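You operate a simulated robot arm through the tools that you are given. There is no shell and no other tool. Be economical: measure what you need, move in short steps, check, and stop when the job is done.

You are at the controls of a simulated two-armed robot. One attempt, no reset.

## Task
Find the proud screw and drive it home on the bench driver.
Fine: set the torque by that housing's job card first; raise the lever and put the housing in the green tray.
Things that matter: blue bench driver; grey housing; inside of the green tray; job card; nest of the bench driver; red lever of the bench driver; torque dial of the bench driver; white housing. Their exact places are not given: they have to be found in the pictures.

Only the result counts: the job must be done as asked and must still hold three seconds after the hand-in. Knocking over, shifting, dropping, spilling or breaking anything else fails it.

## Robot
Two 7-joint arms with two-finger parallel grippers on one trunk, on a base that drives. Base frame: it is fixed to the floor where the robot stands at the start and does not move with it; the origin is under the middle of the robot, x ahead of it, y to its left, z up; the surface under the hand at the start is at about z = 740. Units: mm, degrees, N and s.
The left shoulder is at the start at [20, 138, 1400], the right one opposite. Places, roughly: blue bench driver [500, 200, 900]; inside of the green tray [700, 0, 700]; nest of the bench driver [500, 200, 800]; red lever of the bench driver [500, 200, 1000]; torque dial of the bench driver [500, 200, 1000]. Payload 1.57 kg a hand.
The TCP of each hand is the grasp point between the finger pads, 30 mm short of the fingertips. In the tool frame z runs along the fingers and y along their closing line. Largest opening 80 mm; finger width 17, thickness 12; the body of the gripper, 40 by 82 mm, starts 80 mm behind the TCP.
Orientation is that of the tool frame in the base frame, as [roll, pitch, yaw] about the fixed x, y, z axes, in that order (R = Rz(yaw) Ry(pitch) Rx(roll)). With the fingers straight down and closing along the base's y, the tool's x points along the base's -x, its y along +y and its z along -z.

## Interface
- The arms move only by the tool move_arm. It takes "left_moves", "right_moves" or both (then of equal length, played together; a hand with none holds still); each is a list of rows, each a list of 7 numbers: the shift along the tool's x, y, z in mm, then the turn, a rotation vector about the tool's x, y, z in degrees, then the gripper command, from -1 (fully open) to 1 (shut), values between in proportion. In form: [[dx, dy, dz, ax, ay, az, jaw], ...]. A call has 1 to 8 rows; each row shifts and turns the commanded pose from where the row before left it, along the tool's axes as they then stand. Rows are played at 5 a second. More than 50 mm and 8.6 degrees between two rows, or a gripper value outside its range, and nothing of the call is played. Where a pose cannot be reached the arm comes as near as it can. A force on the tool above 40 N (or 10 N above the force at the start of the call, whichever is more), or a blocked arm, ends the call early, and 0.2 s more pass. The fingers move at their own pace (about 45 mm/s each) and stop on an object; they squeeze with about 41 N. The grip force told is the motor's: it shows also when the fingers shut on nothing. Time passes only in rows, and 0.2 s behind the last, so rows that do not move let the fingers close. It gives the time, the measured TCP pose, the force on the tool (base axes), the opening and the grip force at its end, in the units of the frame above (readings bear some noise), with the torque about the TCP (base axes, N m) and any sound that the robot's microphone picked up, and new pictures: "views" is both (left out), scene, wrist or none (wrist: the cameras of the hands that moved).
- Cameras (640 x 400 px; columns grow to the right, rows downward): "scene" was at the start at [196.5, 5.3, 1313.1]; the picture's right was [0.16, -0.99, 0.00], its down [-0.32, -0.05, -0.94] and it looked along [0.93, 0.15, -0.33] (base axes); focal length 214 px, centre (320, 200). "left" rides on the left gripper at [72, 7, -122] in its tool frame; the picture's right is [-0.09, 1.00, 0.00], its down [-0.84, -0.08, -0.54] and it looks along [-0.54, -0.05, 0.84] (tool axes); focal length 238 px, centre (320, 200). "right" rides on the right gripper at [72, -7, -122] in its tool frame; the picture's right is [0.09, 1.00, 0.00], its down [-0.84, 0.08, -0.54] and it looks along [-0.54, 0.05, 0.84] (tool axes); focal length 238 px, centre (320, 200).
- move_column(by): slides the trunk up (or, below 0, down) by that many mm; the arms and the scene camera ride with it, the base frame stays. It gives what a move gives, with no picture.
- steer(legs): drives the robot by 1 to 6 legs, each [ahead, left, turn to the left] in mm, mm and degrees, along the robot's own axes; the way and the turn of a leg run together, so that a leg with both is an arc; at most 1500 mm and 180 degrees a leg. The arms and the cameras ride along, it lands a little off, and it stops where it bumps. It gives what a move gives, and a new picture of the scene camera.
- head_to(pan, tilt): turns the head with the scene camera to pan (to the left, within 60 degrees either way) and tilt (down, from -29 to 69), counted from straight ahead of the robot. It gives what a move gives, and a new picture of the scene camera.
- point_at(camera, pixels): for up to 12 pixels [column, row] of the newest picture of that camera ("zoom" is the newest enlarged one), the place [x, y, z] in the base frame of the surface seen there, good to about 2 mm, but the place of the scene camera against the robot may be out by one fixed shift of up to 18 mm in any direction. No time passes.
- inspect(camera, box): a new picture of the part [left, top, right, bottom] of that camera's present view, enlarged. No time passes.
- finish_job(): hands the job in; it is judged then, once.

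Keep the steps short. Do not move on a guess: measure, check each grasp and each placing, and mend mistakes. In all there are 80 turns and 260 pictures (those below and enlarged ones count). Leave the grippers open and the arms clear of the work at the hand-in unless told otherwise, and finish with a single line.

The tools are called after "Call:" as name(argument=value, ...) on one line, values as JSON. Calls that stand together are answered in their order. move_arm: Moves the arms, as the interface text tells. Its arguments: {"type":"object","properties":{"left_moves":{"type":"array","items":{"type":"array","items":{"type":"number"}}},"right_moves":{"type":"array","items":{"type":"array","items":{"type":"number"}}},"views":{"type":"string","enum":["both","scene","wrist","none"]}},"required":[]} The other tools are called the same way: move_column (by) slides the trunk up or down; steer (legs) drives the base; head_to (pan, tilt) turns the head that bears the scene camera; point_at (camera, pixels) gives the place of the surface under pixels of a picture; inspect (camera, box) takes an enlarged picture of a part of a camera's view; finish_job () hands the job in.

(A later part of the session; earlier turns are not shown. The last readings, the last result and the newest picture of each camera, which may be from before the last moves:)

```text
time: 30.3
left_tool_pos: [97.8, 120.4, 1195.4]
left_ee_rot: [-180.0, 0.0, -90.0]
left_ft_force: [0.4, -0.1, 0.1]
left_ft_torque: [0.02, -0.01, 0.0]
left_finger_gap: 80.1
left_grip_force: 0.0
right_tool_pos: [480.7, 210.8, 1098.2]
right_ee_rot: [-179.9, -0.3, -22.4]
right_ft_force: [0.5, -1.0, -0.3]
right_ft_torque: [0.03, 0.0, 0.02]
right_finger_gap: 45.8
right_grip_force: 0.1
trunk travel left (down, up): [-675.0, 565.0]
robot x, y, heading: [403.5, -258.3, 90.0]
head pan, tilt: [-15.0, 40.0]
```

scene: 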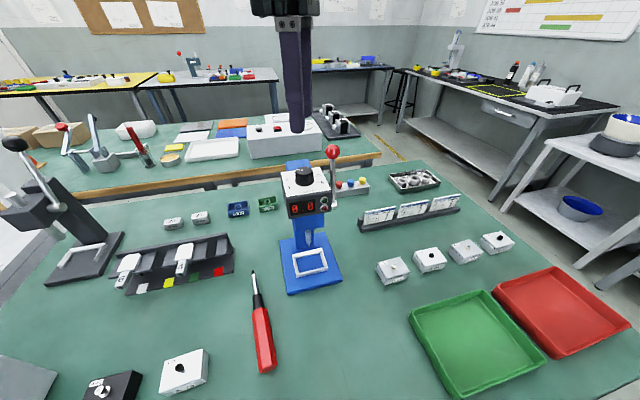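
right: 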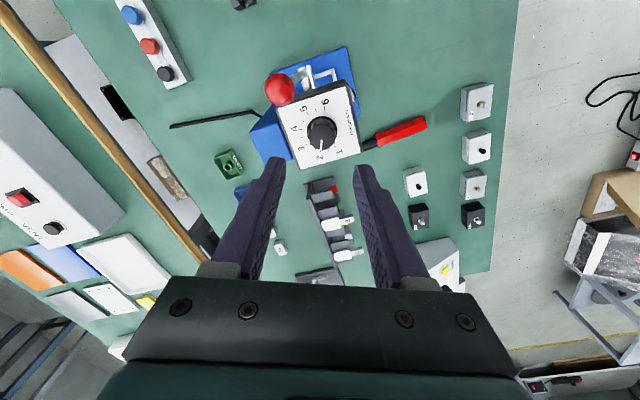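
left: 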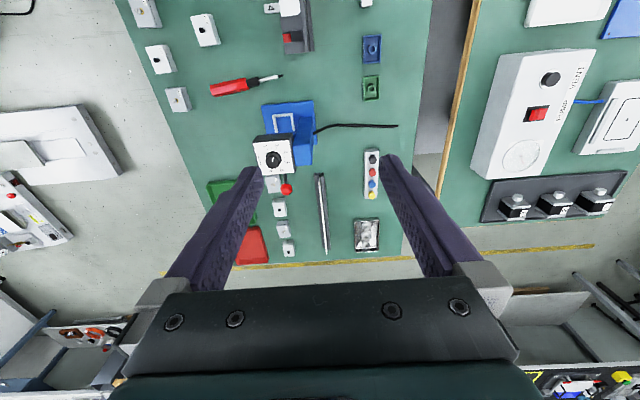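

Check knob centre again from this view.

Call:
inspect(camera="right", box=[280, 90, 364, 170])

Call:
point_at(camera="right", pixels=[[321, 133], [316, 133], [326, 133], [321, 128], [321, 138], [321, 143], [312, 133], [331, 133]])

```text
5.00 times, centred on (322, 130) of right
```

zoom: 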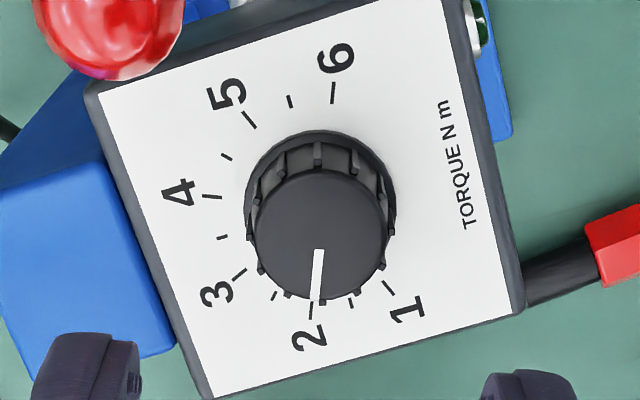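

```text
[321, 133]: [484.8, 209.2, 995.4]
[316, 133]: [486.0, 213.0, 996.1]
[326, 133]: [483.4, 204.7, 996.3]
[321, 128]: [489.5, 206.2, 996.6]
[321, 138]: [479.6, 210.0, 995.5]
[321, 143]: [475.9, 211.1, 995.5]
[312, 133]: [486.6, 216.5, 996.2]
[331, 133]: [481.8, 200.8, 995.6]
```

Pointer is at 2 and knob centre ≈(481,209). Descend 86 mm and close on the knob.

Call:
move_arm(right_moves=[[0, 0, 40, 0, 0, 0, -0.15], [0, 0, 30, 0, 0, 0, -0.15], [0, 0, 16, 0, 0, 0, -0.15], [0, 0, 0, 0, 0, 0, 1], [0, 0, 0, 0, 0, 0, 1], [0, 0, 0, 0, 0, 0, 1]], views="both")

```text
time: 31.7
left_tool_pos: [98.5, 122.3, 1195.5]
left_ee_rot: [-180.0, 0.2, -90.1]
left_ft_force: [-0.2, 0.0, 0.5]
left_ft_torque: [0.0, 0.03, -0.01]
left_finger_gap: 80.2
left_grip_force: 0.1
right_tool_pos: [484.7, 205.7, 1014.0]
right_ee_rot: [-179.4, -0.3, -22.7]
right_ft_force: [7.5, 22.3, -16.1]
right_ft_torque: [0.32, 0.1, -0.14]
right_finger_gap: 27.2
right_grip_force: 29.8
right hand out of reach, approached as far as the arm can: row 2, 3
trunk travel left (down, up): [-675.0, 565.0]
robot x, y, heading: [408.7, -256.6, 90.1]
head pan, tilt: [-15.0, 40.0]
```

scene: 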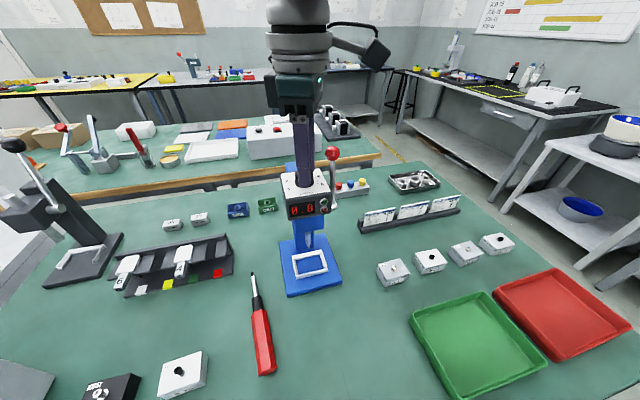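
right: 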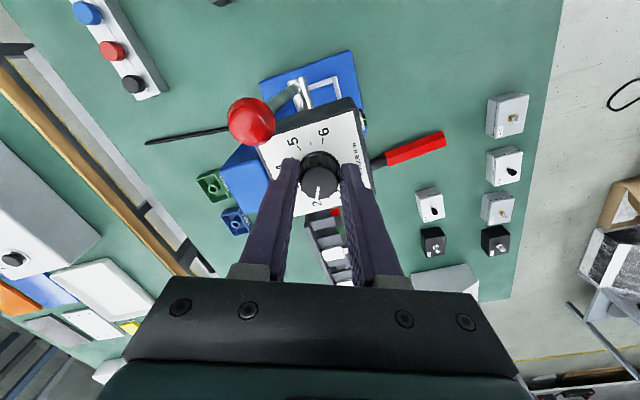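

Gripped but at the end of the arm's reach with 22 N side force. I'll release, rise, and drive a bit closer for slack.

Call:
move_arm(right_moves=[[0, 0, 0, 0, 0, 0, -0.15], [0, 0, 0, 0, 0, 0, -0.15], [0, 0, -40, 0, 0, 0, -0.15], [0, 0, -40, 0, 0, 0, -0.15]], views="none")

Call:
steer(legs=[[50, 0, 0]])

Call:
move_column(by=-60)

```text
time: 32.7
left_tool_pos: [98.7, 120.5, 1194.2]
left_ee_rot: [180.0, 0.0, -90.0]
left_ft_force: [0.3, -0.5, 0.7]
left_ft_torque: [0.01, 0.02, -0.01]
left_finger_gap: 80.1
left_grip_force: 0.1
right_tool_pos: [483.3, 204.6, 1094.3]
right_ee_rot: [-179.9, -0.3, -22.8]
right_ft_force: [-0.2, 0.0, 0.2]
right_ft_torque: [-0.02, 0.03, 0.01]
right_finger_gap: 46.3
right_grip_force: 0.0
trunk travel left (down, up): [-675.0, 565.0]
robot x, y, heading: [407.5, -257.9, 89.9]
head pan, tilt: [-15.0, 40.0]
```

```text
time: 33.6
left_tool_pos: [99.2, 169.9, 1194.5]
left_ee_rot: [180.0, 0.1, -90.1]
left_ft_force: [0.2, -0.3, -0.2]
left_ft_torque: [0.0, 0.01, 0.0]
left_finger_gap: 80.0
left_grip_force: 0.0
right_tool_pos: [484.6, 255.0, 1094.8]
right_ee_rot: [-179.9, -0.3, -22.7]
right_ft_force: [-0.3, -0.5, -0.2]
right_ft_torque: [-0.03, -0.01, -0.04]
right_finger_gap: 45.9
right_grip_force: 0.0
trunk travel left (down, up): [-675.0, 565.0]
robot x, y, heading: [408.1, -205.1, 89.9]
head pan, tilt: [-15.0, 40.0]
```

scene: 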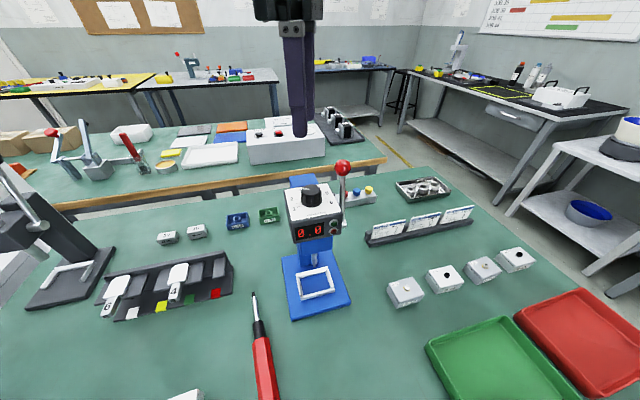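

```text
time: 34.6
left_tool_pos: [99.8, 172.1, 1134.6]
left_ee_rot: [180.0, -0.1, -90.1]
left_ft_force: [0.9, -0.5, 0.0]
left_ft_torque: [0.02, 0.0, 0.01]
left_finger_gap: 80.2
left_grip_force: 0.1
right_tool_pos: [484.0, 254.7, 1033.6]
right_ee_rot: [-179.9, -0.3, -22.6]
right_ft_force: [0.6, 0.5, 0.1]
right_ft_torque: [-0.02, 0.02, -0.03]
right_finger_gap: 45.9
right_grip_force: 0.1
trunk travel left (down, up): [-615.0, 625.0]
robot x, y, heading: [409.5, -203.3, 90.0]
head pan, tilt: [-15.0, 40.0]
```

Call:
move_arm(right_moves=[[0, 0, -12, 0, 0, 0, -0.15], [14.6, 42.9, 0, 0, 0, 0, -0.15], [0, 0, 0, 0, 0, 0, -0.15]], views="wrist")

Call:
inspect(camera="right", box=[270, 90, 370, 200])

```text
time: 35.4
left_tool_pos: [98.2, 170.8, 1134.8]
left_ee_rot: [-180.0, 0.0, -90.2]
left_ft_force: [0.2, 0.0, 0.4]
left_ft_torque: [0.02, 0.03, 0.03]
left_finger_gap: 79.9
left_grip_force: 0.0
right_tool_pos: [483.5, 209.9, 1044.6]
right_ee_rot: [180.0, -0.4, -22.8]
right_ft_force: [0.6, 0.5, 0.8]
right_ft_torque: [0.0, 0.04, 0.0]
right_finger_gap: 45.8
right_grip_force: 0.1
trunk travel left (down, up): [-615.0, 625.0]
robot x, y, heading: [406.2, -202.3, 90.0]
head pan, tilt: [-15.0, 40.0]
```

right: 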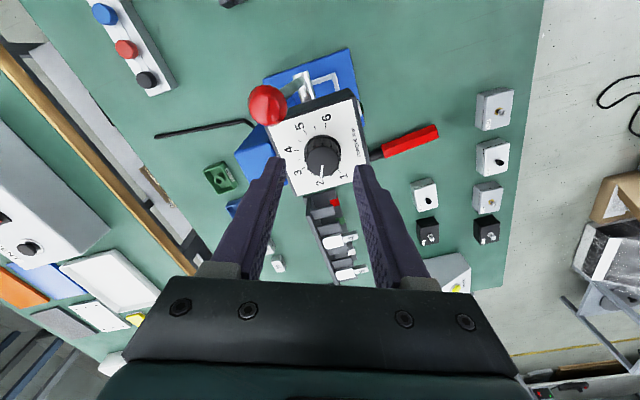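

```text
3.64 times, centred on (320, 145) of right
```

zoom: 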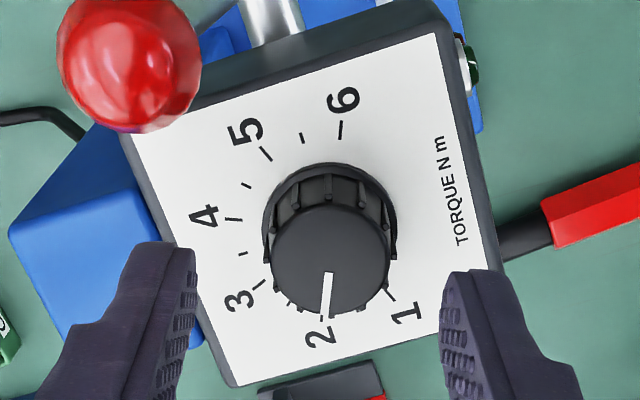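

Call:
move_arm(right_moves=[[-1.8, 0.8, 18, 0, 0, 0, -0.15], [0, 0, 15, 0, 0, 0, -0.15], [0, 0, 0, 0, 0, 0, 0.4], [0, 0, 0, 0, 0, 0, 1], [0, 0, 0, 0, 0, 0, 1]], views="none")

```text
time: 36.6
left_tool_pos: [99.3, 170.2, 1136.5]
left_ee_rot: [180.0, 0.0, -90.1]
left_ft_force: [0.5, -0.1, -0.1]
left_ft_torque: [0.02, 0.01, -0.01]
left_finger_gap: 80.2
left_grip_force: 0.1
right_tool_pos: [478.4, 208.4, 1013.4]
right_ee_rot: [180.0, -0.3, -22.6]
right_ft_force: [-2.0, -3.3, 2.1]
right_ft_torque: [-0.21, -0.11, -0.01]
right_finger_gap: 27.4
right_grip_force: 28.8
trunk travel left (down, up): [-615.0, 625.0]
robot x, y, heading: [409.9, -205.5, 89.9]
head pan, tilt: [-15.0, 40.0]
```

Gripped cleanly (3 N side force). Turn clockwise 8.3°×8.

Call:
move_arm(right_moves=[[0, 0, 0, 0, 0, 8.3, 1], [0, 0, 0, 0, 0, 8.3, 1], [0, 0, 0, 0, 0, 8.3, 1], [0, 0, 0, 0, 0, 8.3, 1], [0, 0, 0, 0, 0, 8.3, 1], [0, 0, 0, 0, 0, 8.3, 1], [0, 0, 0, 0, 0, 8.3, 1], [0, 0, 0, 0, 0, 8.3, 1]], views="wrist")

Call:
inspect(camera="scene", box=[270, 170, 370, 260])

Call:
inspect(camera="right", box=[260, 80, 380, 210])

```text
time: 38.4
left_tool_pos: [99.5, 170.1, 1134.9]
left_ee_rot: [-179.9, 0.0, -90.1]
left_ft_force: [-0.4, -0.1, -0.2]
left_ft_torque: [0.0, 0.0, 0.01]
left_finger_gap: 80.2
left_grip_force: 0.1
right_tool_pos: [480.4, 209.5, 1013.7]
right_ee_rot: [-179.8, -0.1, -89.4]
right_ft_force: [-1.3, -6.5, 12.3]
right_ft_torque: [-0.79, 0.32, 0.01]
right_finger_gap: 27.3
right_grip_force: 37.2
trunk travel left (down, up): [-615.0, 625.0]
robot x, y, heading: [409.6, -202.4, 89.9]
head pan, tilt: [-15.0, 40.0]
```

right: 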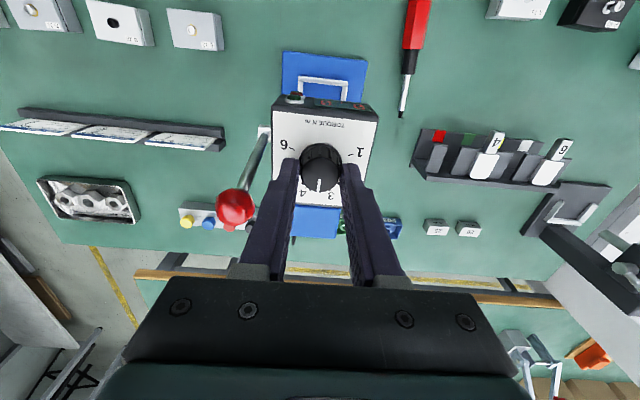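

```text
4.44 times, centred on (320, 215) of scene
```

zoom: 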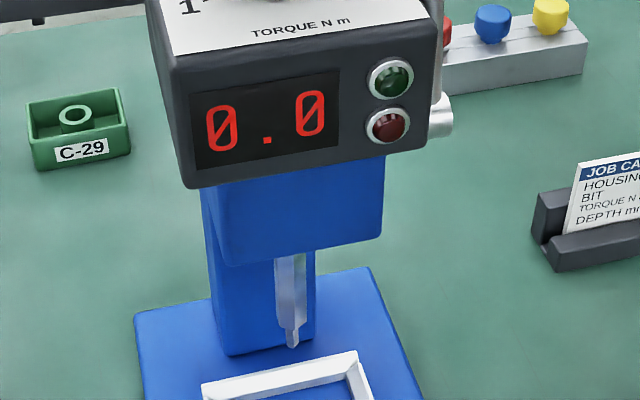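

```text
3.08 times, centred on (320, 145) of right
```

zoom: 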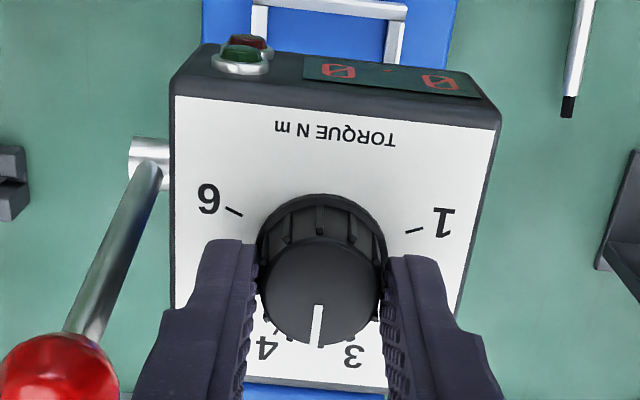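

Pointer now at 3.5 straight. Turn another 68°.

Call:
move_arm(right_moves=[[0, 0, 0, 0, 0, 8.5, 1], [0, 0, 0, 0, 0, 8.5, 1], [0, 0, 0, 0, 0, 8.5, 1], [0, 0, 0, 0, 0, 8.5, 1], [0, 0, 0, 0, 0, 8.5, 1], [0, 0, 0, 0, 0, 8.5, 1], [0, 0, 0, 0, 0, 8.5, 1], [0, 0, 0, 0, 0, 8.5, 1]], views="wrist")

Call:
inspect(camera="right", box=[260, 80, 380, 210])

```text
time: 40.2
left_tool_pos: [99.6, 170.5, 1134.0]
left_ee_rot: [-180.0, -0.2, -90.1]
left_ft_force: [0.0, 1.1, -0.3]
left_ft_torque: [-0.01, 0.04, 0.01]
left_finger_gap: 79.9
left_grip_force: 0.1
right_tool_pos: [480.9, 209.1, 1014.0]
right_ee_rot: [-179.7, 0.5, -157.3]
right_ft_force: [5.2, -6.2, 5.6]
right_ft_torque: [-0.25, 0.6, 0.0]
right_finger_gap: 27.3
right_grip_force: 38.1
trunk travel left (down, up): [-615.0, 625.0]
robot x, y, heading: [407.1, -206.5, 89.8]
head pan, tilt: [-15.0, 40.0]
```

right: 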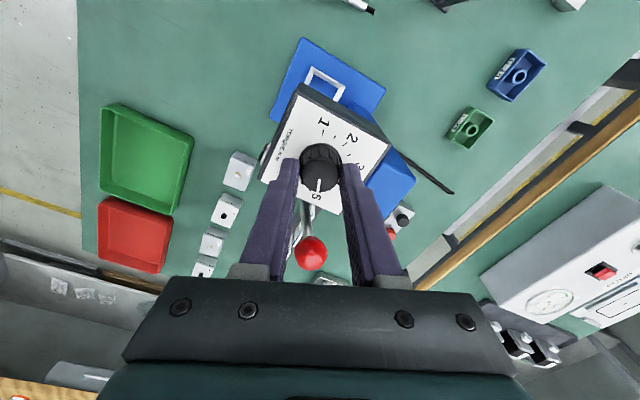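

```text
3.08 times, centred on (320, 145) of right
```

zoom: 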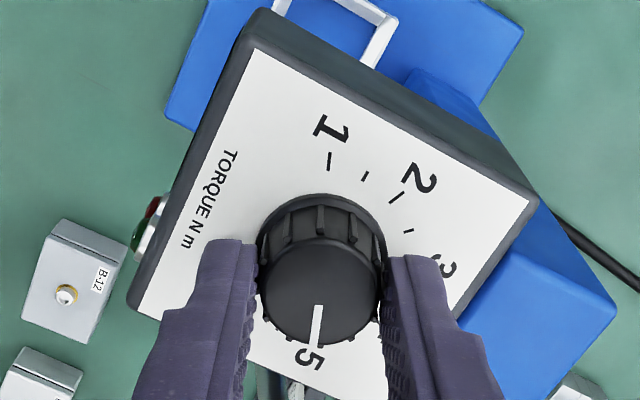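

Release, rise and check the pointer.

Call:
move_arm(right_moves=[[0, 0, 0, 0, 0, 0, -0.15], [0, 0, 0, 0, 0, 0, -0.15], [0, 0, -40, 0, 0, 0, -0.15], [0, 0, -40, 0, 0, 0, -0.15]], views="wrist")

Call:
inspect(camera="right", box=[270, 90, 370, 180])

```text
time: 41.2
left_tool_pos: [98.3, 170.7, 1135.2]
left_ee_rot: [180.0, 0.0, -90.1]
left_ft_force: [0.4, -0.2, -0.8]
left_ft_torque: [0.02, 0.0, -0.01]
left_finger_gap: 80.0
left_grip_force: 0.1
right_tool_pos: [479.8, 210.1, 1093.9]
right_ee_rot: [-179.8, 0.3, -157.1]
right_ft_force: [0.4, 0.1, -0.2]
right_ft_torque: [-0.04, 0.0, -0.03]
right_finger_gap: 45.9
right_grip_force: 0.0
trunk travel left (down, up): [-615.0, 625.0]
robot x, y, heading: [407.3, -207.9, 90.1]
head pan, tilt: [-15.0, 40.0]
```

right: 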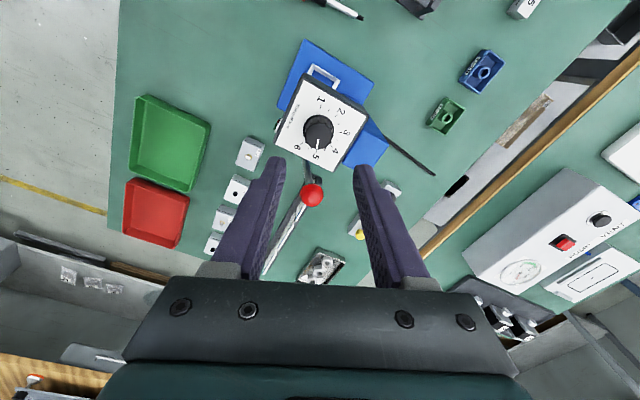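

```text
4.44 times, centred on (320, 135) of right
```

zoom: 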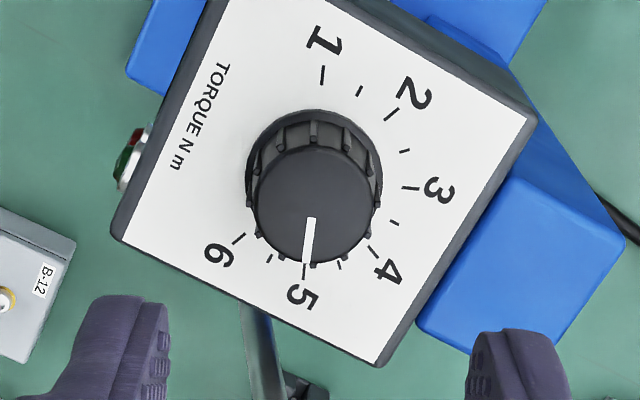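

Pointer sits on the 5 tick. Now turn the wrist back, rise, and drive toward B-45.

Call:
move_arm(right_moves=[[0, 0, -10, 0, 0, -8.4, -1], [0, 0, -10, 0, 0, -8.4, -1], [0, 0, -10, 0, 0, -8.4, -1], [0, 0, 0, 0, 0, -8.4, -1], [0, 0, 0, 0, 0, -8.4, -1], [0, 0, 0, 0, 0, -8.4, -1], [0, 0, 0, 0, 0, -8.4, -1], [0, 0, 0, 0, 0, -8.4, -1]], views="none")

Call:
steer(legs=[[-150, 0, 0], [0, -455, 0]])

Call:
move_arm(right_moves=[[0, 0, 0, 0, -8, 0, -1], [0, 0, 0, 0, -8, 0, -1], [0, 0, 0, 0, -8, 0, -1], [0, 0, 0, 0, -8, 0, -1], [0, 0, 0, 0, -8, 0, -1]])

```text
time: 43.0
left_tool_pos: [98.0, 171.5, 1134.7]
left_ee_rot: [-179.9, 0.0, -90.1]
left_ft_force: [0.8, 0.6, 0.4]
left_ft_torque: [0.01, 0.02, -0.02]
left_finger_gap: 80.1
left_grip_force: 0.1
right_tool_pos: [478.7, 210.2, 1123.0]
right_ee_rot: [-179.7, 0.1, -89.8]
right_ft_force: [0.3, -0.5, 0.4]
right_ft_torque: [0.0, 0.01, 0.03]
right_finger_gap: 79.9
right_grip_force: 0.0
trunk travel left (down, up): [-615.0, 625.0]
robot x, y, heading: [409.3, -205.9, 89.9]
head pan, tilt: [-15.0, 40.0]
```

```text
time: 46.7
left_tool_pos: [561.4, 23.3, 1134.6]
left_ee_rot: [180.0, 0.0, -90.8]
left_ft_force: [-0.4, -0.1, 0.0]
left_ft_torque: [-0.02, 0.0, 0.0]
left_finger_gap: 80.1
left_grip_force: 0.0
right_tool_pos: [940.9, 58.4, 1124.0]
right_ee_rot: [-179.6, 0.0, -90.4]
right_ft_force: [-0.2, 0.9, -0.3]
right_ft_torque: [0.01, 0.0, 0.01]
right_finger_gap: 79.9
right_grip_force: 0.1
trunk travel left (down, up): [-615.0, 625.0]
robot x, y, heading: [868.0, -354.5, 89.3]
head pan, tilt: [-15.0, 40.0]
```

scene: 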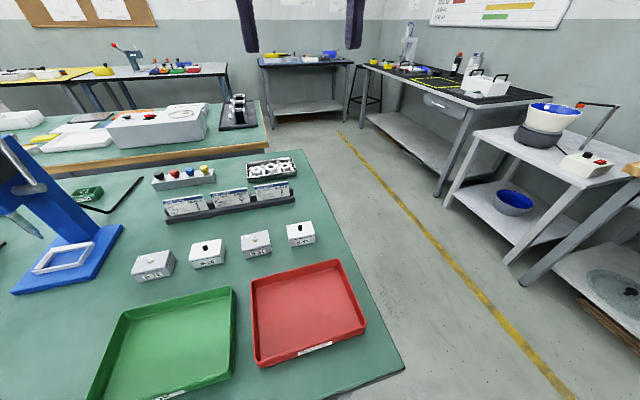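

```text
time: 47.9
left_tool_pos: [561.3, 24.1, 1135.0]
left_ee_rot: [180.0, 0.0, -90.7]
left_ft_force: [-0.4, 0.9, 0.2]
left_ft_torque: [-0.01, -0.04, 0.0]
left_finger_gap: 79.7
left_grip_force: 0.0
right_tool_pos: [941.1, 58.3, 1121.4]
right_ee_rot: [-179.6, 40.1, -90.2]
right_ft_force: [-0.1, 0.1, 0.1]
right_ft_torque: [-0.01, -0.02, 0.0]
right_finger_gap: 80.1
right_grip_force: 0.1
trunk travel left (down, up): [-615.0, 625.0]
robot x, y, heading: [866.9, -354.9, 89.6]
head pan, tilt: [-15.0, 40.0]
```

scene: 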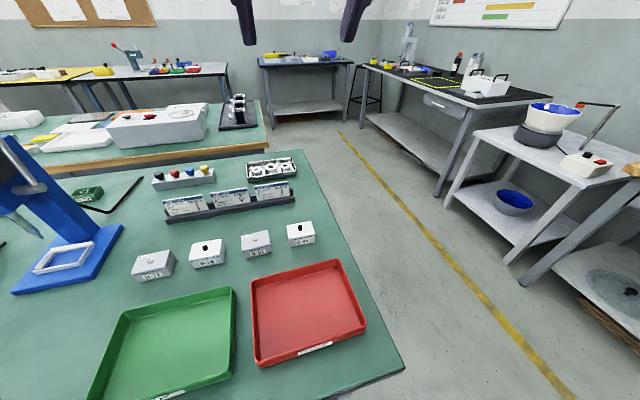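
right: 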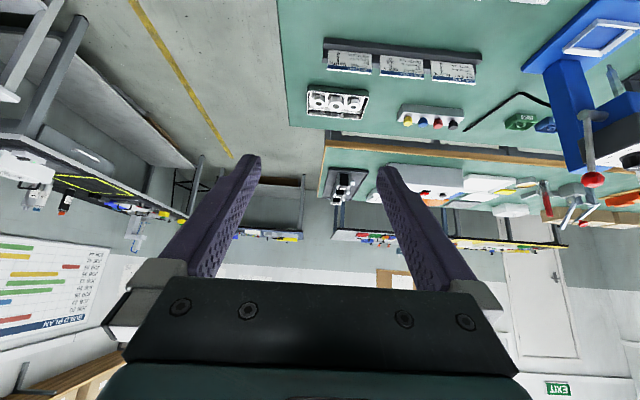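

The tool is tilted 40°. Lower the trunk 240 mm and look at B-45 with the wrist camera.

Call:
move_column(by=-240)

Call:
inspect(camera="right", box=[120, 0, 520, 250])

```text
time: 50.4
left_tool_pos: [560.8, 23.6, 893.9]
left_ee_rot: [180.0, -0.1, -90.6]
left_ft_force: [-0.8, 0.2, -0.2]
left_ft_torque: [0.03, 0.0, 0.0]
left_finger_gap: 79.9
left_grip_force: 0.1
right_tool_pos: [941.4, 59.3, 884.0]
right_ee_rot: [-179.5, 40.0, -90.2]
right_ft_force: [-0.6, 0.5, -0.2]
right_ft_torque: [0.01, -0.01, -0.02]
right_finger_gap: 80.2
right_grip_force: 0.1
trunk travel left (down, up): [-375.0, 865.0]
robot x, y, heading: [866.8, -356.4, 89.4]
head pan, tilt: [-15.0, 40.0]
```

```text
1.60 times, centred on (320, 125) of right
```

zoom: 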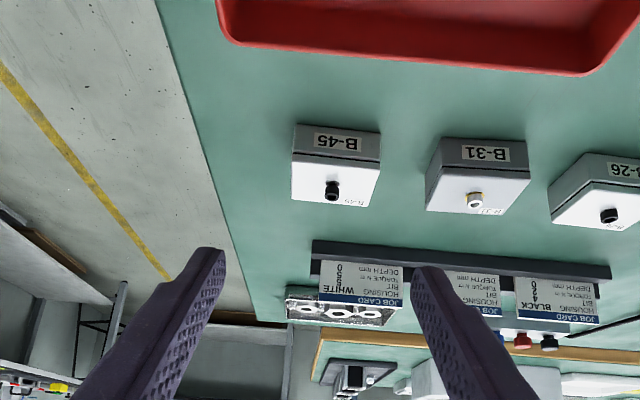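

Call:
point_at(camera="zoom", pixels=[[298, 160], [376, 165], [298, 192], [366, 200], [332, 190], [300, 130], [376, 138], [332, 182], [320, 175], [345, 175]])

Call:
inspect(camera="right", box=[290, 70, 380, 135])

```text
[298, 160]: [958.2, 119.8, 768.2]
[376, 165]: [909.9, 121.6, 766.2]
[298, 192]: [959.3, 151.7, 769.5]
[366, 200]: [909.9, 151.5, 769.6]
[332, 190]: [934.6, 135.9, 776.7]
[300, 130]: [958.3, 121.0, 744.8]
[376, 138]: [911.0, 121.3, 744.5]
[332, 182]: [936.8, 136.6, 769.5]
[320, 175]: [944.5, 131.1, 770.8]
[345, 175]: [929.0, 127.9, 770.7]
```

```text
6.15 times, centred on (335, 102) of right
```

zoom: 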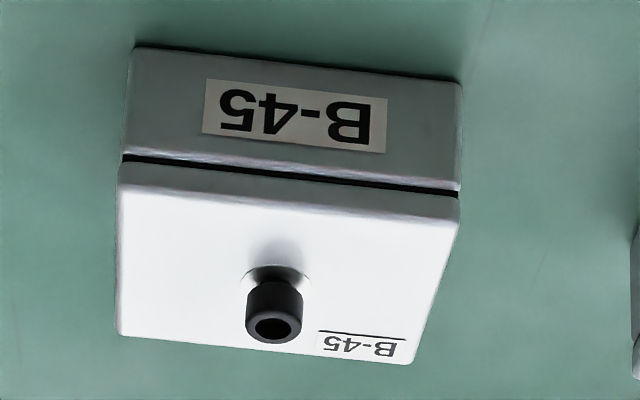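

Call:
point_at(camera="zoom", pixels=[[124, 328], [408, 358], [122, 195], [452, 222], [138, 60], [455, 95], [275, 325], [272, 290], [280, 240], [250, 272], [300, 272]])

```text
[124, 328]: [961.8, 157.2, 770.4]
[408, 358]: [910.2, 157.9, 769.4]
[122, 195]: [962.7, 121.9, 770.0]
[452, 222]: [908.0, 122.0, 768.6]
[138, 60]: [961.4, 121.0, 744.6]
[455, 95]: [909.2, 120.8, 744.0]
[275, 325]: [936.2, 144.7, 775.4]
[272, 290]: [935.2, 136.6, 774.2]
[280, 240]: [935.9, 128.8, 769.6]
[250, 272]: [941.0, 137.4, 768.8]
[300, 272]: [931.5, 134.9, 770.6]
```

Housing by wrist camera: x 907–963, y 120–159, z 740–770, centre (935,140). Approach along the tool axis; left hand goes up out of the way.

Call:
move_arm(right_moves=[[4, 6, 30, 0, 0, 0, -1], [4, 0, 30, 0, 0, 0, -1], [4, 0, 25, 0, 0, 0, -1], [0, 0, 0, 0, 0, 0, -1]], left_moves=[[0, 0, -40, 0, 0, 0, -1], [0, 0, -40, 0, 0, 0, -1], [0, 0, -40, 0, 0, 0, -1], [0, 0, -40, 0, 0, 0, -1]], views="wrist")

```text
time: 51.0
left_tool_pos: [552.0, -2.7, 868.8]
left_ee_rot: [-179.7, -14.9, -88.8]
left_ft_force: [-0.3, -0.3, 1.1]
left_ft_torque: [0.03, -0.02, 0.0]
left_finger_gap: 80.1
left_grip_force: 0.1
right_tool_pos: [935.7, 85.7, 843.3]
right_ee_rot: [-179.5, 40.0, -90.1]
right_ft_force: [-1.1, 0.3, -0.4]
right_ft_torque: [0.0, -0.02, -0.01]
right_finger_gap: 80.0
right_grip_force: 0.1
trunk travel left (down, up): [-375.0, 865.0]
robot x, y, heading: [866.0, -349.7, 89.2]
head pan, tilt: [-15.0, 40.0]
stopped in row 2 (left hand): the arm was blocked; the commanded pose is now the measured one
```

right: 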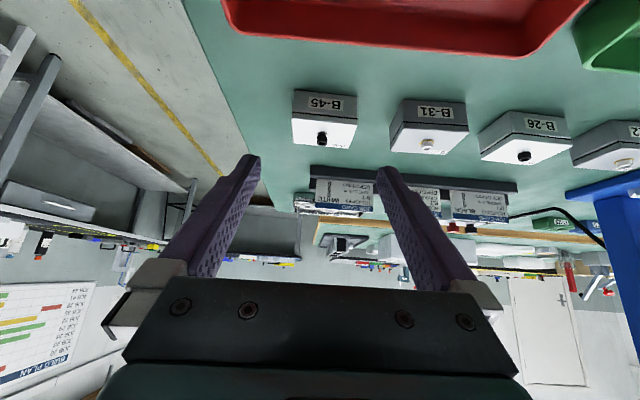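
left: 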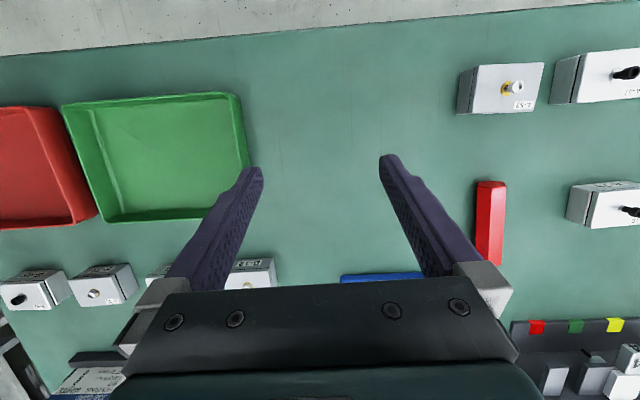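

The left arm was blocked by its own limits; leave it. Continue the right approach.

Call:
move_arm(right_moves=[[2.5, 0, 30, 0, 0, 0, -1], [2, 0, 25, 0, 0, 0, -1], [2, 0, 19, 0, 0, 0, -1], [0, 0, 0, 0, 0, 0, -1]], views="wrist")

```text
time: 52.0
left_tool_pos: [551.3, -4.1, 869.0]
left_ee_rot: [-179.9, -14.9, -88.7]
left_ft_force: [-0.5, 0.4, -0.6]
left_ft_torque: [-0.02, -0.02, -0.03]
left_finger_gap: 79.8
left_grip_force: 0.2
right_tool_pos: [937.1, 128.4, 780.6]
right_ee_rot: [-179.6, 39.9, -90.2]
right_ft_force: [-0.8, -0.8, 0.5]
right_ft_torque: [-0.03, 0.02, 0.0]
right_finger_gap: 80.1
right_grip_force: 0.0
trunk travel left (down, up): [-375.0, 865.0]
robot x, y, heading: [862.5, -353.7, 89.3]
head pan, tilt: [-15.0, 40.0]
```

right: 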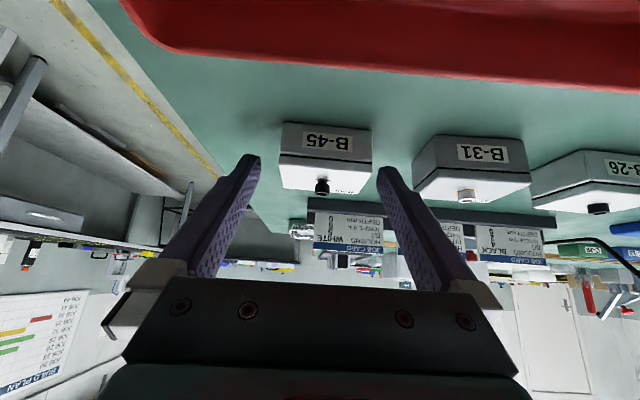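

Call:
point_at(camera="right", pixels=[[285, 165], [365, 172], [290, 130], [365, 140], [322, 185], [250, 162], [386, 175]])

```text
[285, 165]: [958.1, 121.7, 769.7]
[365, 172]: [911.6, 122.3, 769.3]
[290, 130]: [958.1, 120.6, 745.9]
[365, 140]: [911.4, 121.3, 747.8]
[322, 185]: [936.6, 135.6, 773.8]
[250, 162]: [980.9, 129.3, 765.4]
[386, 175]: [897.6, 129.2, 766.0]
```

Fingers straddle it, 3–4 mm too far right; correct and close.

Call:
move_arm(right_moves=[[0, 3, 0, 0, 0, 0, -1], [0, 0, 0, 0, 0, 0, 0], [0, 0, 0, 0, 0, 0, 0.6], [0, 0, 0, 0, 0, 0, 0.6], [0, 0, 0, 0, 0, 0, 0.6]], views="wrist")

```text
time: 53.2
left_tool_pos: [552.0, -3.0, 868.1]
left_ee_rot: [-179.8, -14.9, -88.8]
left_ft_force: [0.6, 0.8, 0.2]
left_ft_torque: [-0.02, 0.01, -0.02]
left_finger_gap: 79.9
left_grip_force: 0.0
right_tool_pos: [933.0, 128.2, 781.8]
right_ee_rot: [-179.6, 39.8, -90.2]
right_ft_force: [0.5, -0.4, 0.1]
right_ft_torque: [-0.01, 0.0, -0.01]
right_finger_gap: 55.3
right_grip_force: 35.3
trunk travel left (down, up): [-375.0, 865.0]
robot x, y, heading: [866.9, -354.5, 89.4]
head pan, tilt: [-15.0, 40.0]
```

right: 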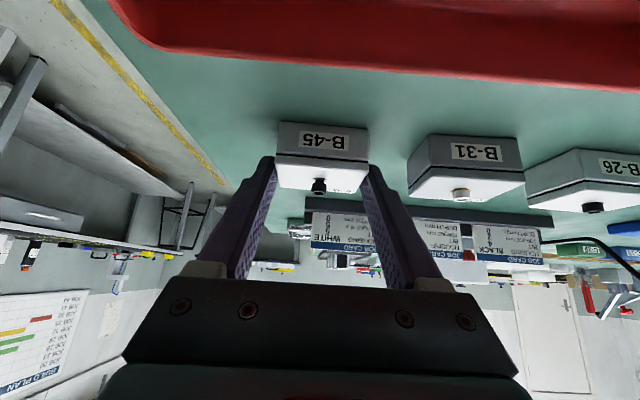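

Gripped at 55 mm. Lift with the trunk 110 mm.

Call:
move_column(by=110)

Call:
inspect(camera="right", box=[250, 90, 400, 230])

Call:
point_at(camera="zoom", pixels=[[320, 100]])

```text
time: 54.6
left_tool_pos: [551.0, -1.9, 978.7]
left_ee_rot: [-180.0, -14.9, -88.7]
left_ft_force: [-0.3, -0.3, 0.5]
left_ft_torque: [-0.02, 0.0, -0.02]
left_finger_gap: 79.9
left_grip_force: 0.0
right_tool_pos: [933.3, 128.0, 891.2]
right_ee_rot: [-179.6, 39.9, -90.3]
right_ft_force: [0.8, -0.3, -1.2]
right_ft_torque: [0.02, -0.01, 0.01]
right_finger_gap: 55.2
right_grip_force: 41.0
trunk travel left (down, up): [-485.0, 755.0]
robot x, y, heading: [866.8, -354.4, 89.2]
head pan, tilt: [-15.0, 40.0]
```

```text
2.86 times, centred on (325, 160) of right
```

zoom: 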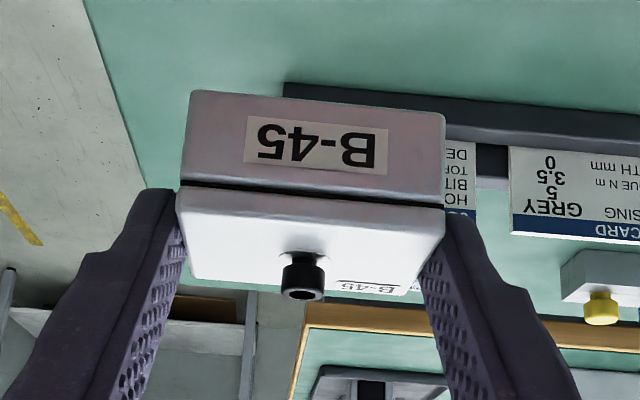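

```text
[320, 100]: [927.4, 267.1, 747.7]
```

Held. Drive back 100, then left 453 to face the nest.

Call:
steer(legs=[[-100, 0, 0.5], [0, 453, 0]])

Call:
inspect(camera="right", box=[200, 0, 440, 220])

```text
time: 58.1
left_tool_pos: [82.3, -107.0, 978.4]
left_ee_rot: [-180.0, -14.9, -88.2]
left_ft_force: [-0.4, 0.1, -0.5]
left_ft_torque: [0.0, -0.01, 0.01]
left_finger_gap: 80.0
left_grip_force: 0.1
right_tool_pos: [463.1, 26.1, 891.4]
right_ee_rot: [-179.6, 39.9, -89.7]
right_ft_force: [-0.2, -0.5, -0.4]
right_ft_torque: [0.01, 0.01, -0.04]
right_finger_gap: 55.3
right_grip_force: 40.5
trunk travel left (down, up): [-485.0, 755.0]
robot x, y, heading: [402.8, -455.1, 90.0]
head pan, tilt: [-15.0, 40.0]
```

scene: 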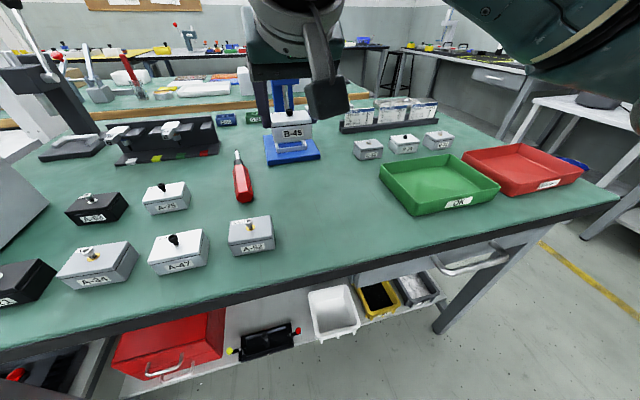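

```text
1.82 times, centred on (320, 110) of right
```

zoom: 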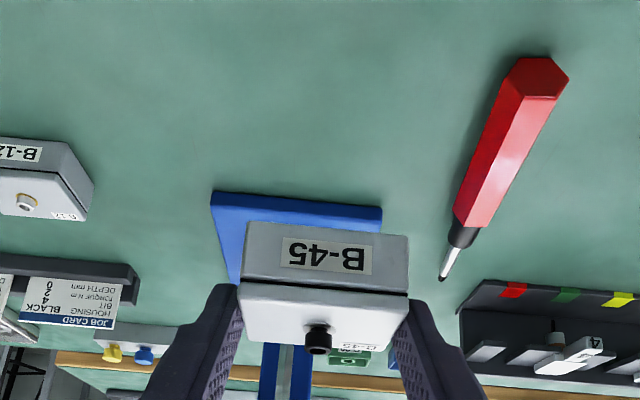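

Raise the trunk 90 to see the nest past the held housing.

Call:
move_column(by=90)

Call:
inspect(camera="right", box=[250, 50, 390, 200])

```text
time: 59.4
left_tool_pos: [83.5, -107.3, 1068.9]
left_ee_rot: [-179.9, -14.8, -88.4]
left_ft_force: [0.3, 0.0, 0.1]
left_ft_torque: [0.0, 0.02, 0.01]
left_finger_gap: 79.8
left_grip_force: 0.0
right_tool_pos: [463.6, 27.1, 980.6]
right_ee_rot: [-179.6, 39.9, -89.7]
right_ft_force: [0.6, 0.4, -1.9]
right_ft_torque: [-0.01, 0.0, -0.03]
right_finger_gap: 55.0
right_grip_force: 40.9
trunk travel left (down, up): [-575.0, 665.0]
robot x, y, heading: [399.4, -458.3, 89.9]
head pan, tilt: [-15.0, 40.0]
```

```text
2.67 times, centred on (320, 125) of right
```

zoom: 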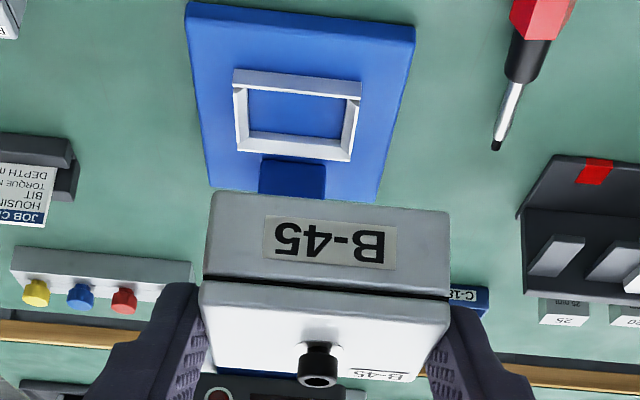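

Call:
inspect(camera="right", box=[280, 70, 344, 114])

Call:
inspect(camera="right", box=[260, 110, 380, 200])

```text
9.09 times, centred on (312, 92) of right
```

zoom: 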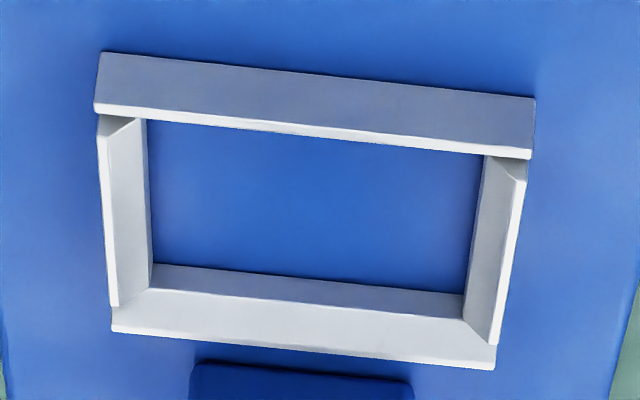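

```text
4.44 times, centred on (320, 155) of right
```

zoom: 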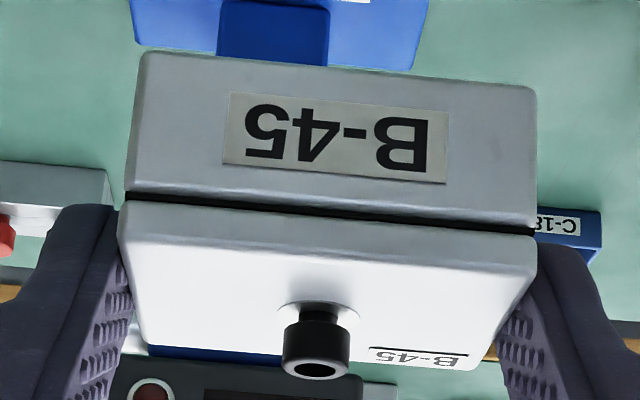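

Call:
point_at(camera="right", pixels=[[294, 99.5], [327.7, 102.8], [287.8, 81], [334.7, 86.2], [289.6, 105.8], [330.6, 109.6], [310.9, 92], [293.4, 84.5], [329.7, 88], [308, 76.5]])

Call:
point_at(camera="right", pixels=[[281, 124], [367, 131.2], [278, 152], [367, 159], [276.2, 158.5], [366.5, 166], [282.5, 186], [353, 191], [320, 175]])

```text
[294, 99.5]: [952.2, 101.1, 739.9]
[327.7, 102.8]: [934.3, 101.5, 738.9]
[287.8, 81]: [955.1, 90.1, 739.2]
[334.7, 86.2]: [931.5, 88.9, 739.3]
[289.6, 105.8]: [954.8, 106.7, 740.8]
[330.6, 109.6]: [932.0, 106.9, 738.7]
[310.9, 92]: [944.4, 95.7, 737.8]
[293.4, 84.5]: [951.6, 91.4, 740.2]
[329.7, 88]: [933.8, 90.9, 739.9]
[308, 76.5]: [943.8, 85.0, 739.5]
```

```text
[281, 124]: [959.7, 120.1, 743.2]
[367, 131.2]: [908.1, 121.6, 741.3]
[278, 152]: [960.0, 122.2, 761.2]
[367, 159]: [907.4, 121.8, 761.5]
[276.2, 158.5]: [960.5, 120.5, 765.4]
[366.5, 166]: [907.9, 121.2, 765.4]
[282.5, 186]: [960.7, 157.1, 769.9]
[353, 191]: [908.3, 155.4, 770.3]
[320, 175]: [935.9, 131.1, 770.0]
```

point_at used the older picture; I refresh with a null move and measure again.

Call:
move_arm(right_moves=[[0, 0, 0, 0, 0, 0, 0.6]], views="wrist")

Call:
point_at(camera="right", pixels=[[294, 99.5], [327.7, 102.8], [287.8, 81], [334.7, 86.2], [289.6, 105.8], [330.6, 109.6], [310.9, 92], [293.4, 84.5], [329.7, 88], [308, 76.5]])

Call:
point_at(camera="right", pixels=[[281.5, 125], [366.5, 132.2], [278, 152], [367, 159], [276.5, 160], [366.5, 167], [283, 185], [352, 190], [305, 175], [319, 193]])

```text
time: 59.8
left_tool_pos: [83.5, -107.9, 1067.1]
left_ee_rot: [-179.9, -14.9, -88.3]
left_ft_force: [-0.3, -0.1, 0.3]
left_ft_torque: [-0.02, -0.01, 0.01]
left_finger_gap: 80.2
left_grip_force: 0.0
right_tool_pos: [463.4, 25.5, 981.3]
right_ee_rot: [-179.7, 39.9, -89.7]
right_ft_force: [0.1, 0.1, -1.3]
right_ft_torque: [-0.04, 0.01, -0.02]
right_finger_gap: 55.1
right_grip_force: 41.0
trunk travel left (down, up): [-575.0, 665.0]
robot x, y, heading: [402.3, -457.7, 89.8]
head pan, tilt: [-15.0, 40.0]
```

right: 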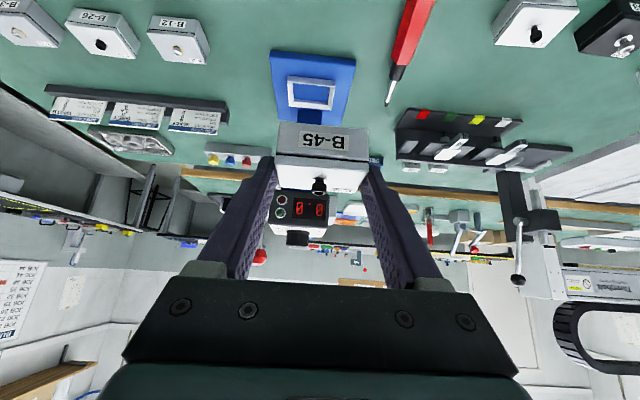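

```text
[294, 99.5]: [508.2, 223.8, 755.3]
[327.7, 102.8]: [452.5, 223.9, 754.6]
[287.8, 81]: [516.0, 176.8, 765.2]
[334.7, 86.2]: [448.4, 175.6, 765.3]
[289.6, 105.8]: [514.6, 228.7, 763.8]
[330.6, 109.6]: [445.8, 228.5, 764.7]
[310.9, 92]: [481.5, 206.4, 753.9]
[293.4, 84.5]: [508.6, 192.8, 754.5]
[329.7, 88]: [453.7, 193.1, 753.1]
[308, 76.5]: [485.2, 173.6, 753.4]
```

```text
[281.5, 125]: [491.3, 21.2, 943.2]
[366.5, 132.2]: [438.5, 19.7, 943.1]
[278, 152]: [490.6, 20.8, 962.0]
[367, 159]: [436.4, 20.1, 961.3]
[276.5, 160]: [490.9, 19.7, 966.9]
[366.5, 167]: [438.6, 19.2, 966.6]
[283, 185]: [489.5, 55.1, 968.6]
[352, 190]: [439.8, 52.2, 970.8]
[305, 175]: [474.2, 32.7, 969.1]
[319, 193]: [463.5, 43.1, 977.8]
```

Nest inner centre ≈(480.7,203), floor z 754, walls to 765. Held housing centre = TCP + (0.6, 13.5), bottom = TCP−41.4, screw top = TCP−3. Lower the trunk 160 and drive ahead 90, right 17.

Call:
move_column(by=-160)

Call:
steer(legs=[[90, -17, 0]])

Call:
move_arm(right_moves=[[0, 0, 0, 0, 0, 0, 0.6]], views="wrist")

Call:
inspect(camera="right", box=[230, 70, 410, 260])

```text
time: 61.6
left_tool_pos: [82.2, -107.9, 908.7]
left_ee_rot: [-180.0, -14.9, -88.1]
left_ft_force: [-0.6, -0.3, 0.9]
left_ft_torque: [-0.01, -0.01, 0.04]
left_finger_gap: 80.0
left_grip_force: 0.1
right_tool_pos: [463.5, 27.2, 821.4]
right_ee_rot: [-179.5, 39.9, -89.7]
right_ft_force: [0.8, -0.3, -1.5]
right_ft_torque: [-0.05, 0.01, 0.06]
right_finger_gap: 55.0
right_grip_force: 41.0
trunk travel left (down, up): [-415.0, 825.0]
robot x, y, heading: [401.1, -452.1, 89.9]
head pan, tilt: [-15.0, 40.0]
```

```text
time: 62.7
left_tool_pos: [100.2, -17.8, 907.0]
left_ee_rot: [-179.8, -15.0, -88.2]
left_ft_force: [-0.9, 1.3, 0.2]
left_ft_torque: [-0.02, 0.03, -0.04]
left_finger_gap: 79.9
left_grip_force: 0.1
right_tool_pos: [482.2, 115.7, 821.0]
right_ee_rot: [-179.6, 39.8, -89.7]
right_ft_force: [-1.1, 0.2, -0.7]
right_ft_torque: [-0.02, 0.0, 0.01]
right_finger_gap: 55.3
right_grip_force: 41.1
trunk travel left (down, up): [-415.0, 825.0]
robot x, y, heading: [416.8, -368.2, 89.8]
head pan, tilt: [-15.0, 40.0]
```

scene: 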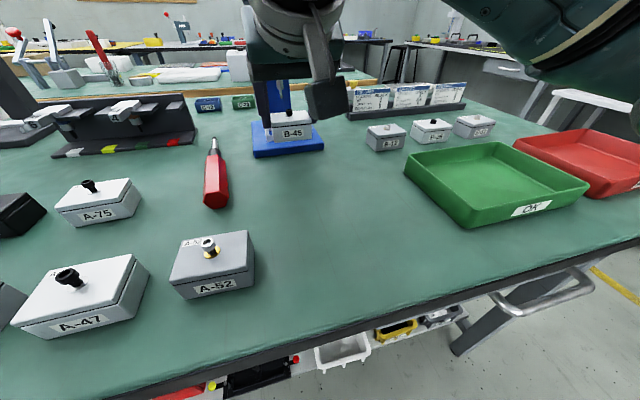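

```text
time: 63.1
left_tool_pos: [100.8, -18.4, 909.5]
left_ee_rot: [-179.9, -14.8, -88.3]
left_ft_force: [-0.4, -0.7, 0.3]
left_ft_torque: [-0.01, 0.0, 0.02]
left_finger_gap: 80.0
left_grip_force: 0.0
right_tool_pos: [481.7, 114.8, 820.6]
right_ee_rot: [-179.6, 39.9, -89.6]
right_ft_force: [0.0, -0.9, -1.5]
right_ft_torque: [-0.03, 0.0, 0.01]
right_finger_gap: 54.9
right_grip_force: 41.2
trunk travel left (down, up): [-415.0, 825.0]
robot x, y, heading: [416.8, -364.3, 89.9]
head pan, tilt: [-15.0, 40.0]
```

right: 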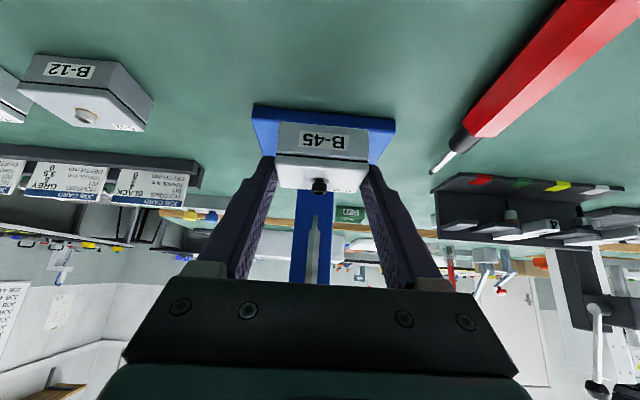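

```text
2.11 times, centred on (320, 165) of right
```

zoom: 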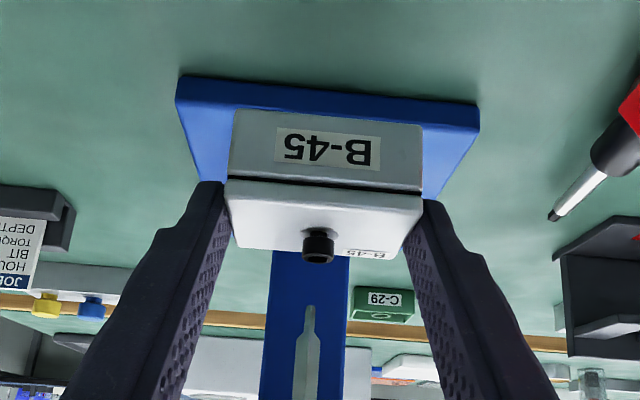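

Call:
point_at(camera="right", pixels=[[315.3, 217], [315.3, 219], [315.3, 225], [315.3, 235], [309, 245], [320, 245], [319, 193], [281, 150], [366, 155], [318, 170]])

```text
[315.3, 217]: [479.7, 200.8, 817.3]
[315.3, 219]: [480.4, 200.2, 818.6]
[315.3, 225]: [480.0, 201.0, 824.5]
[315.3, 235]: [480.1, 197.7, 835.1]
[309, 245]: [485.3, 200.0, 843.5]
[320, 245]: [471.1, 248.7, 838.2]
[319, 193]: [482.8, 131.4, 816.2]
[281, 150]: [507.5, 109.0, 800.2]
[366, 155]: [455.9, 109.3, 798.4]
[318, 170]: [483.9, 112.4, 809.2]
```

Bit axis ≈(480.2,203), tip z≈816.5. Lower 9 mm, shift 1.8 left, then forward 60 and check.

Call:
move_arm(right_moves=[[5.8, 1.8, 6.9, 0, 0, 0, 0.6], [-15.3, 0, 12.8, 0, 0, 0, 0.6], [-15.3, 0, 12.8, 0, 0, 0, 0.6], [-15.3, 0, 12.8, 0, 0, 0, 0.6], [0, 0, 0, 0, 0, 0, 0.6]], views="wrist")

Call:
inspect(camera="right", box=[250, 100, 390, 240])

```text
time: 64.3
left_tool_pos: [101.5, -17.9, 907.8]
left_ee_rot: [-179.9, -14.9, -88.3]
left_ft_force: [-0.1, 0.6, -0.1]
left_ft_torque: [-0.01, 0.01, -0.01]
left_finger_gap: 80.0
left_grip_force: 0.0
right_tool_pos: [478.4, 175.1, 812.2]
right_ee_rot: [-179.7, 39.8, -89.7]
right_ft_force: [-0.9, -0.4, -0.7]
right_ft_torque: [-0.03, 0.02, 0.0]
right_finger_gap: 55.1
right_grip_force: 40.9
trunk travel left (down, up): [-415.0, 825.0]
robot x, y, heading: [415.5, -369.4, 90.0]
head pan, tilt: [-15.0, 40.0]
```

right: 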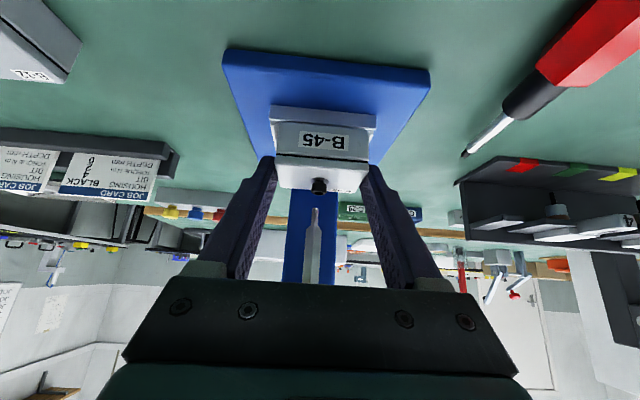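

```text
2.86 times, centred on (320, 170) of right
```

zoom: 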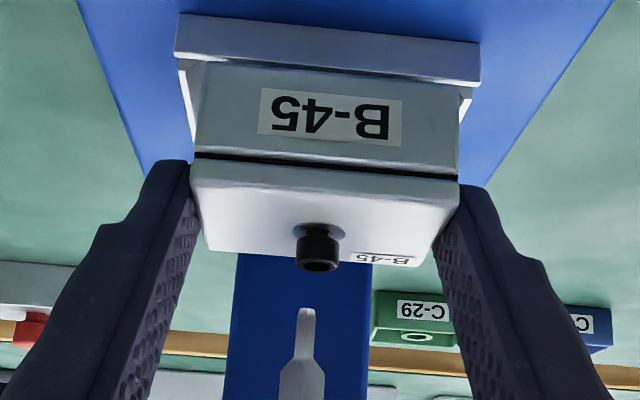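

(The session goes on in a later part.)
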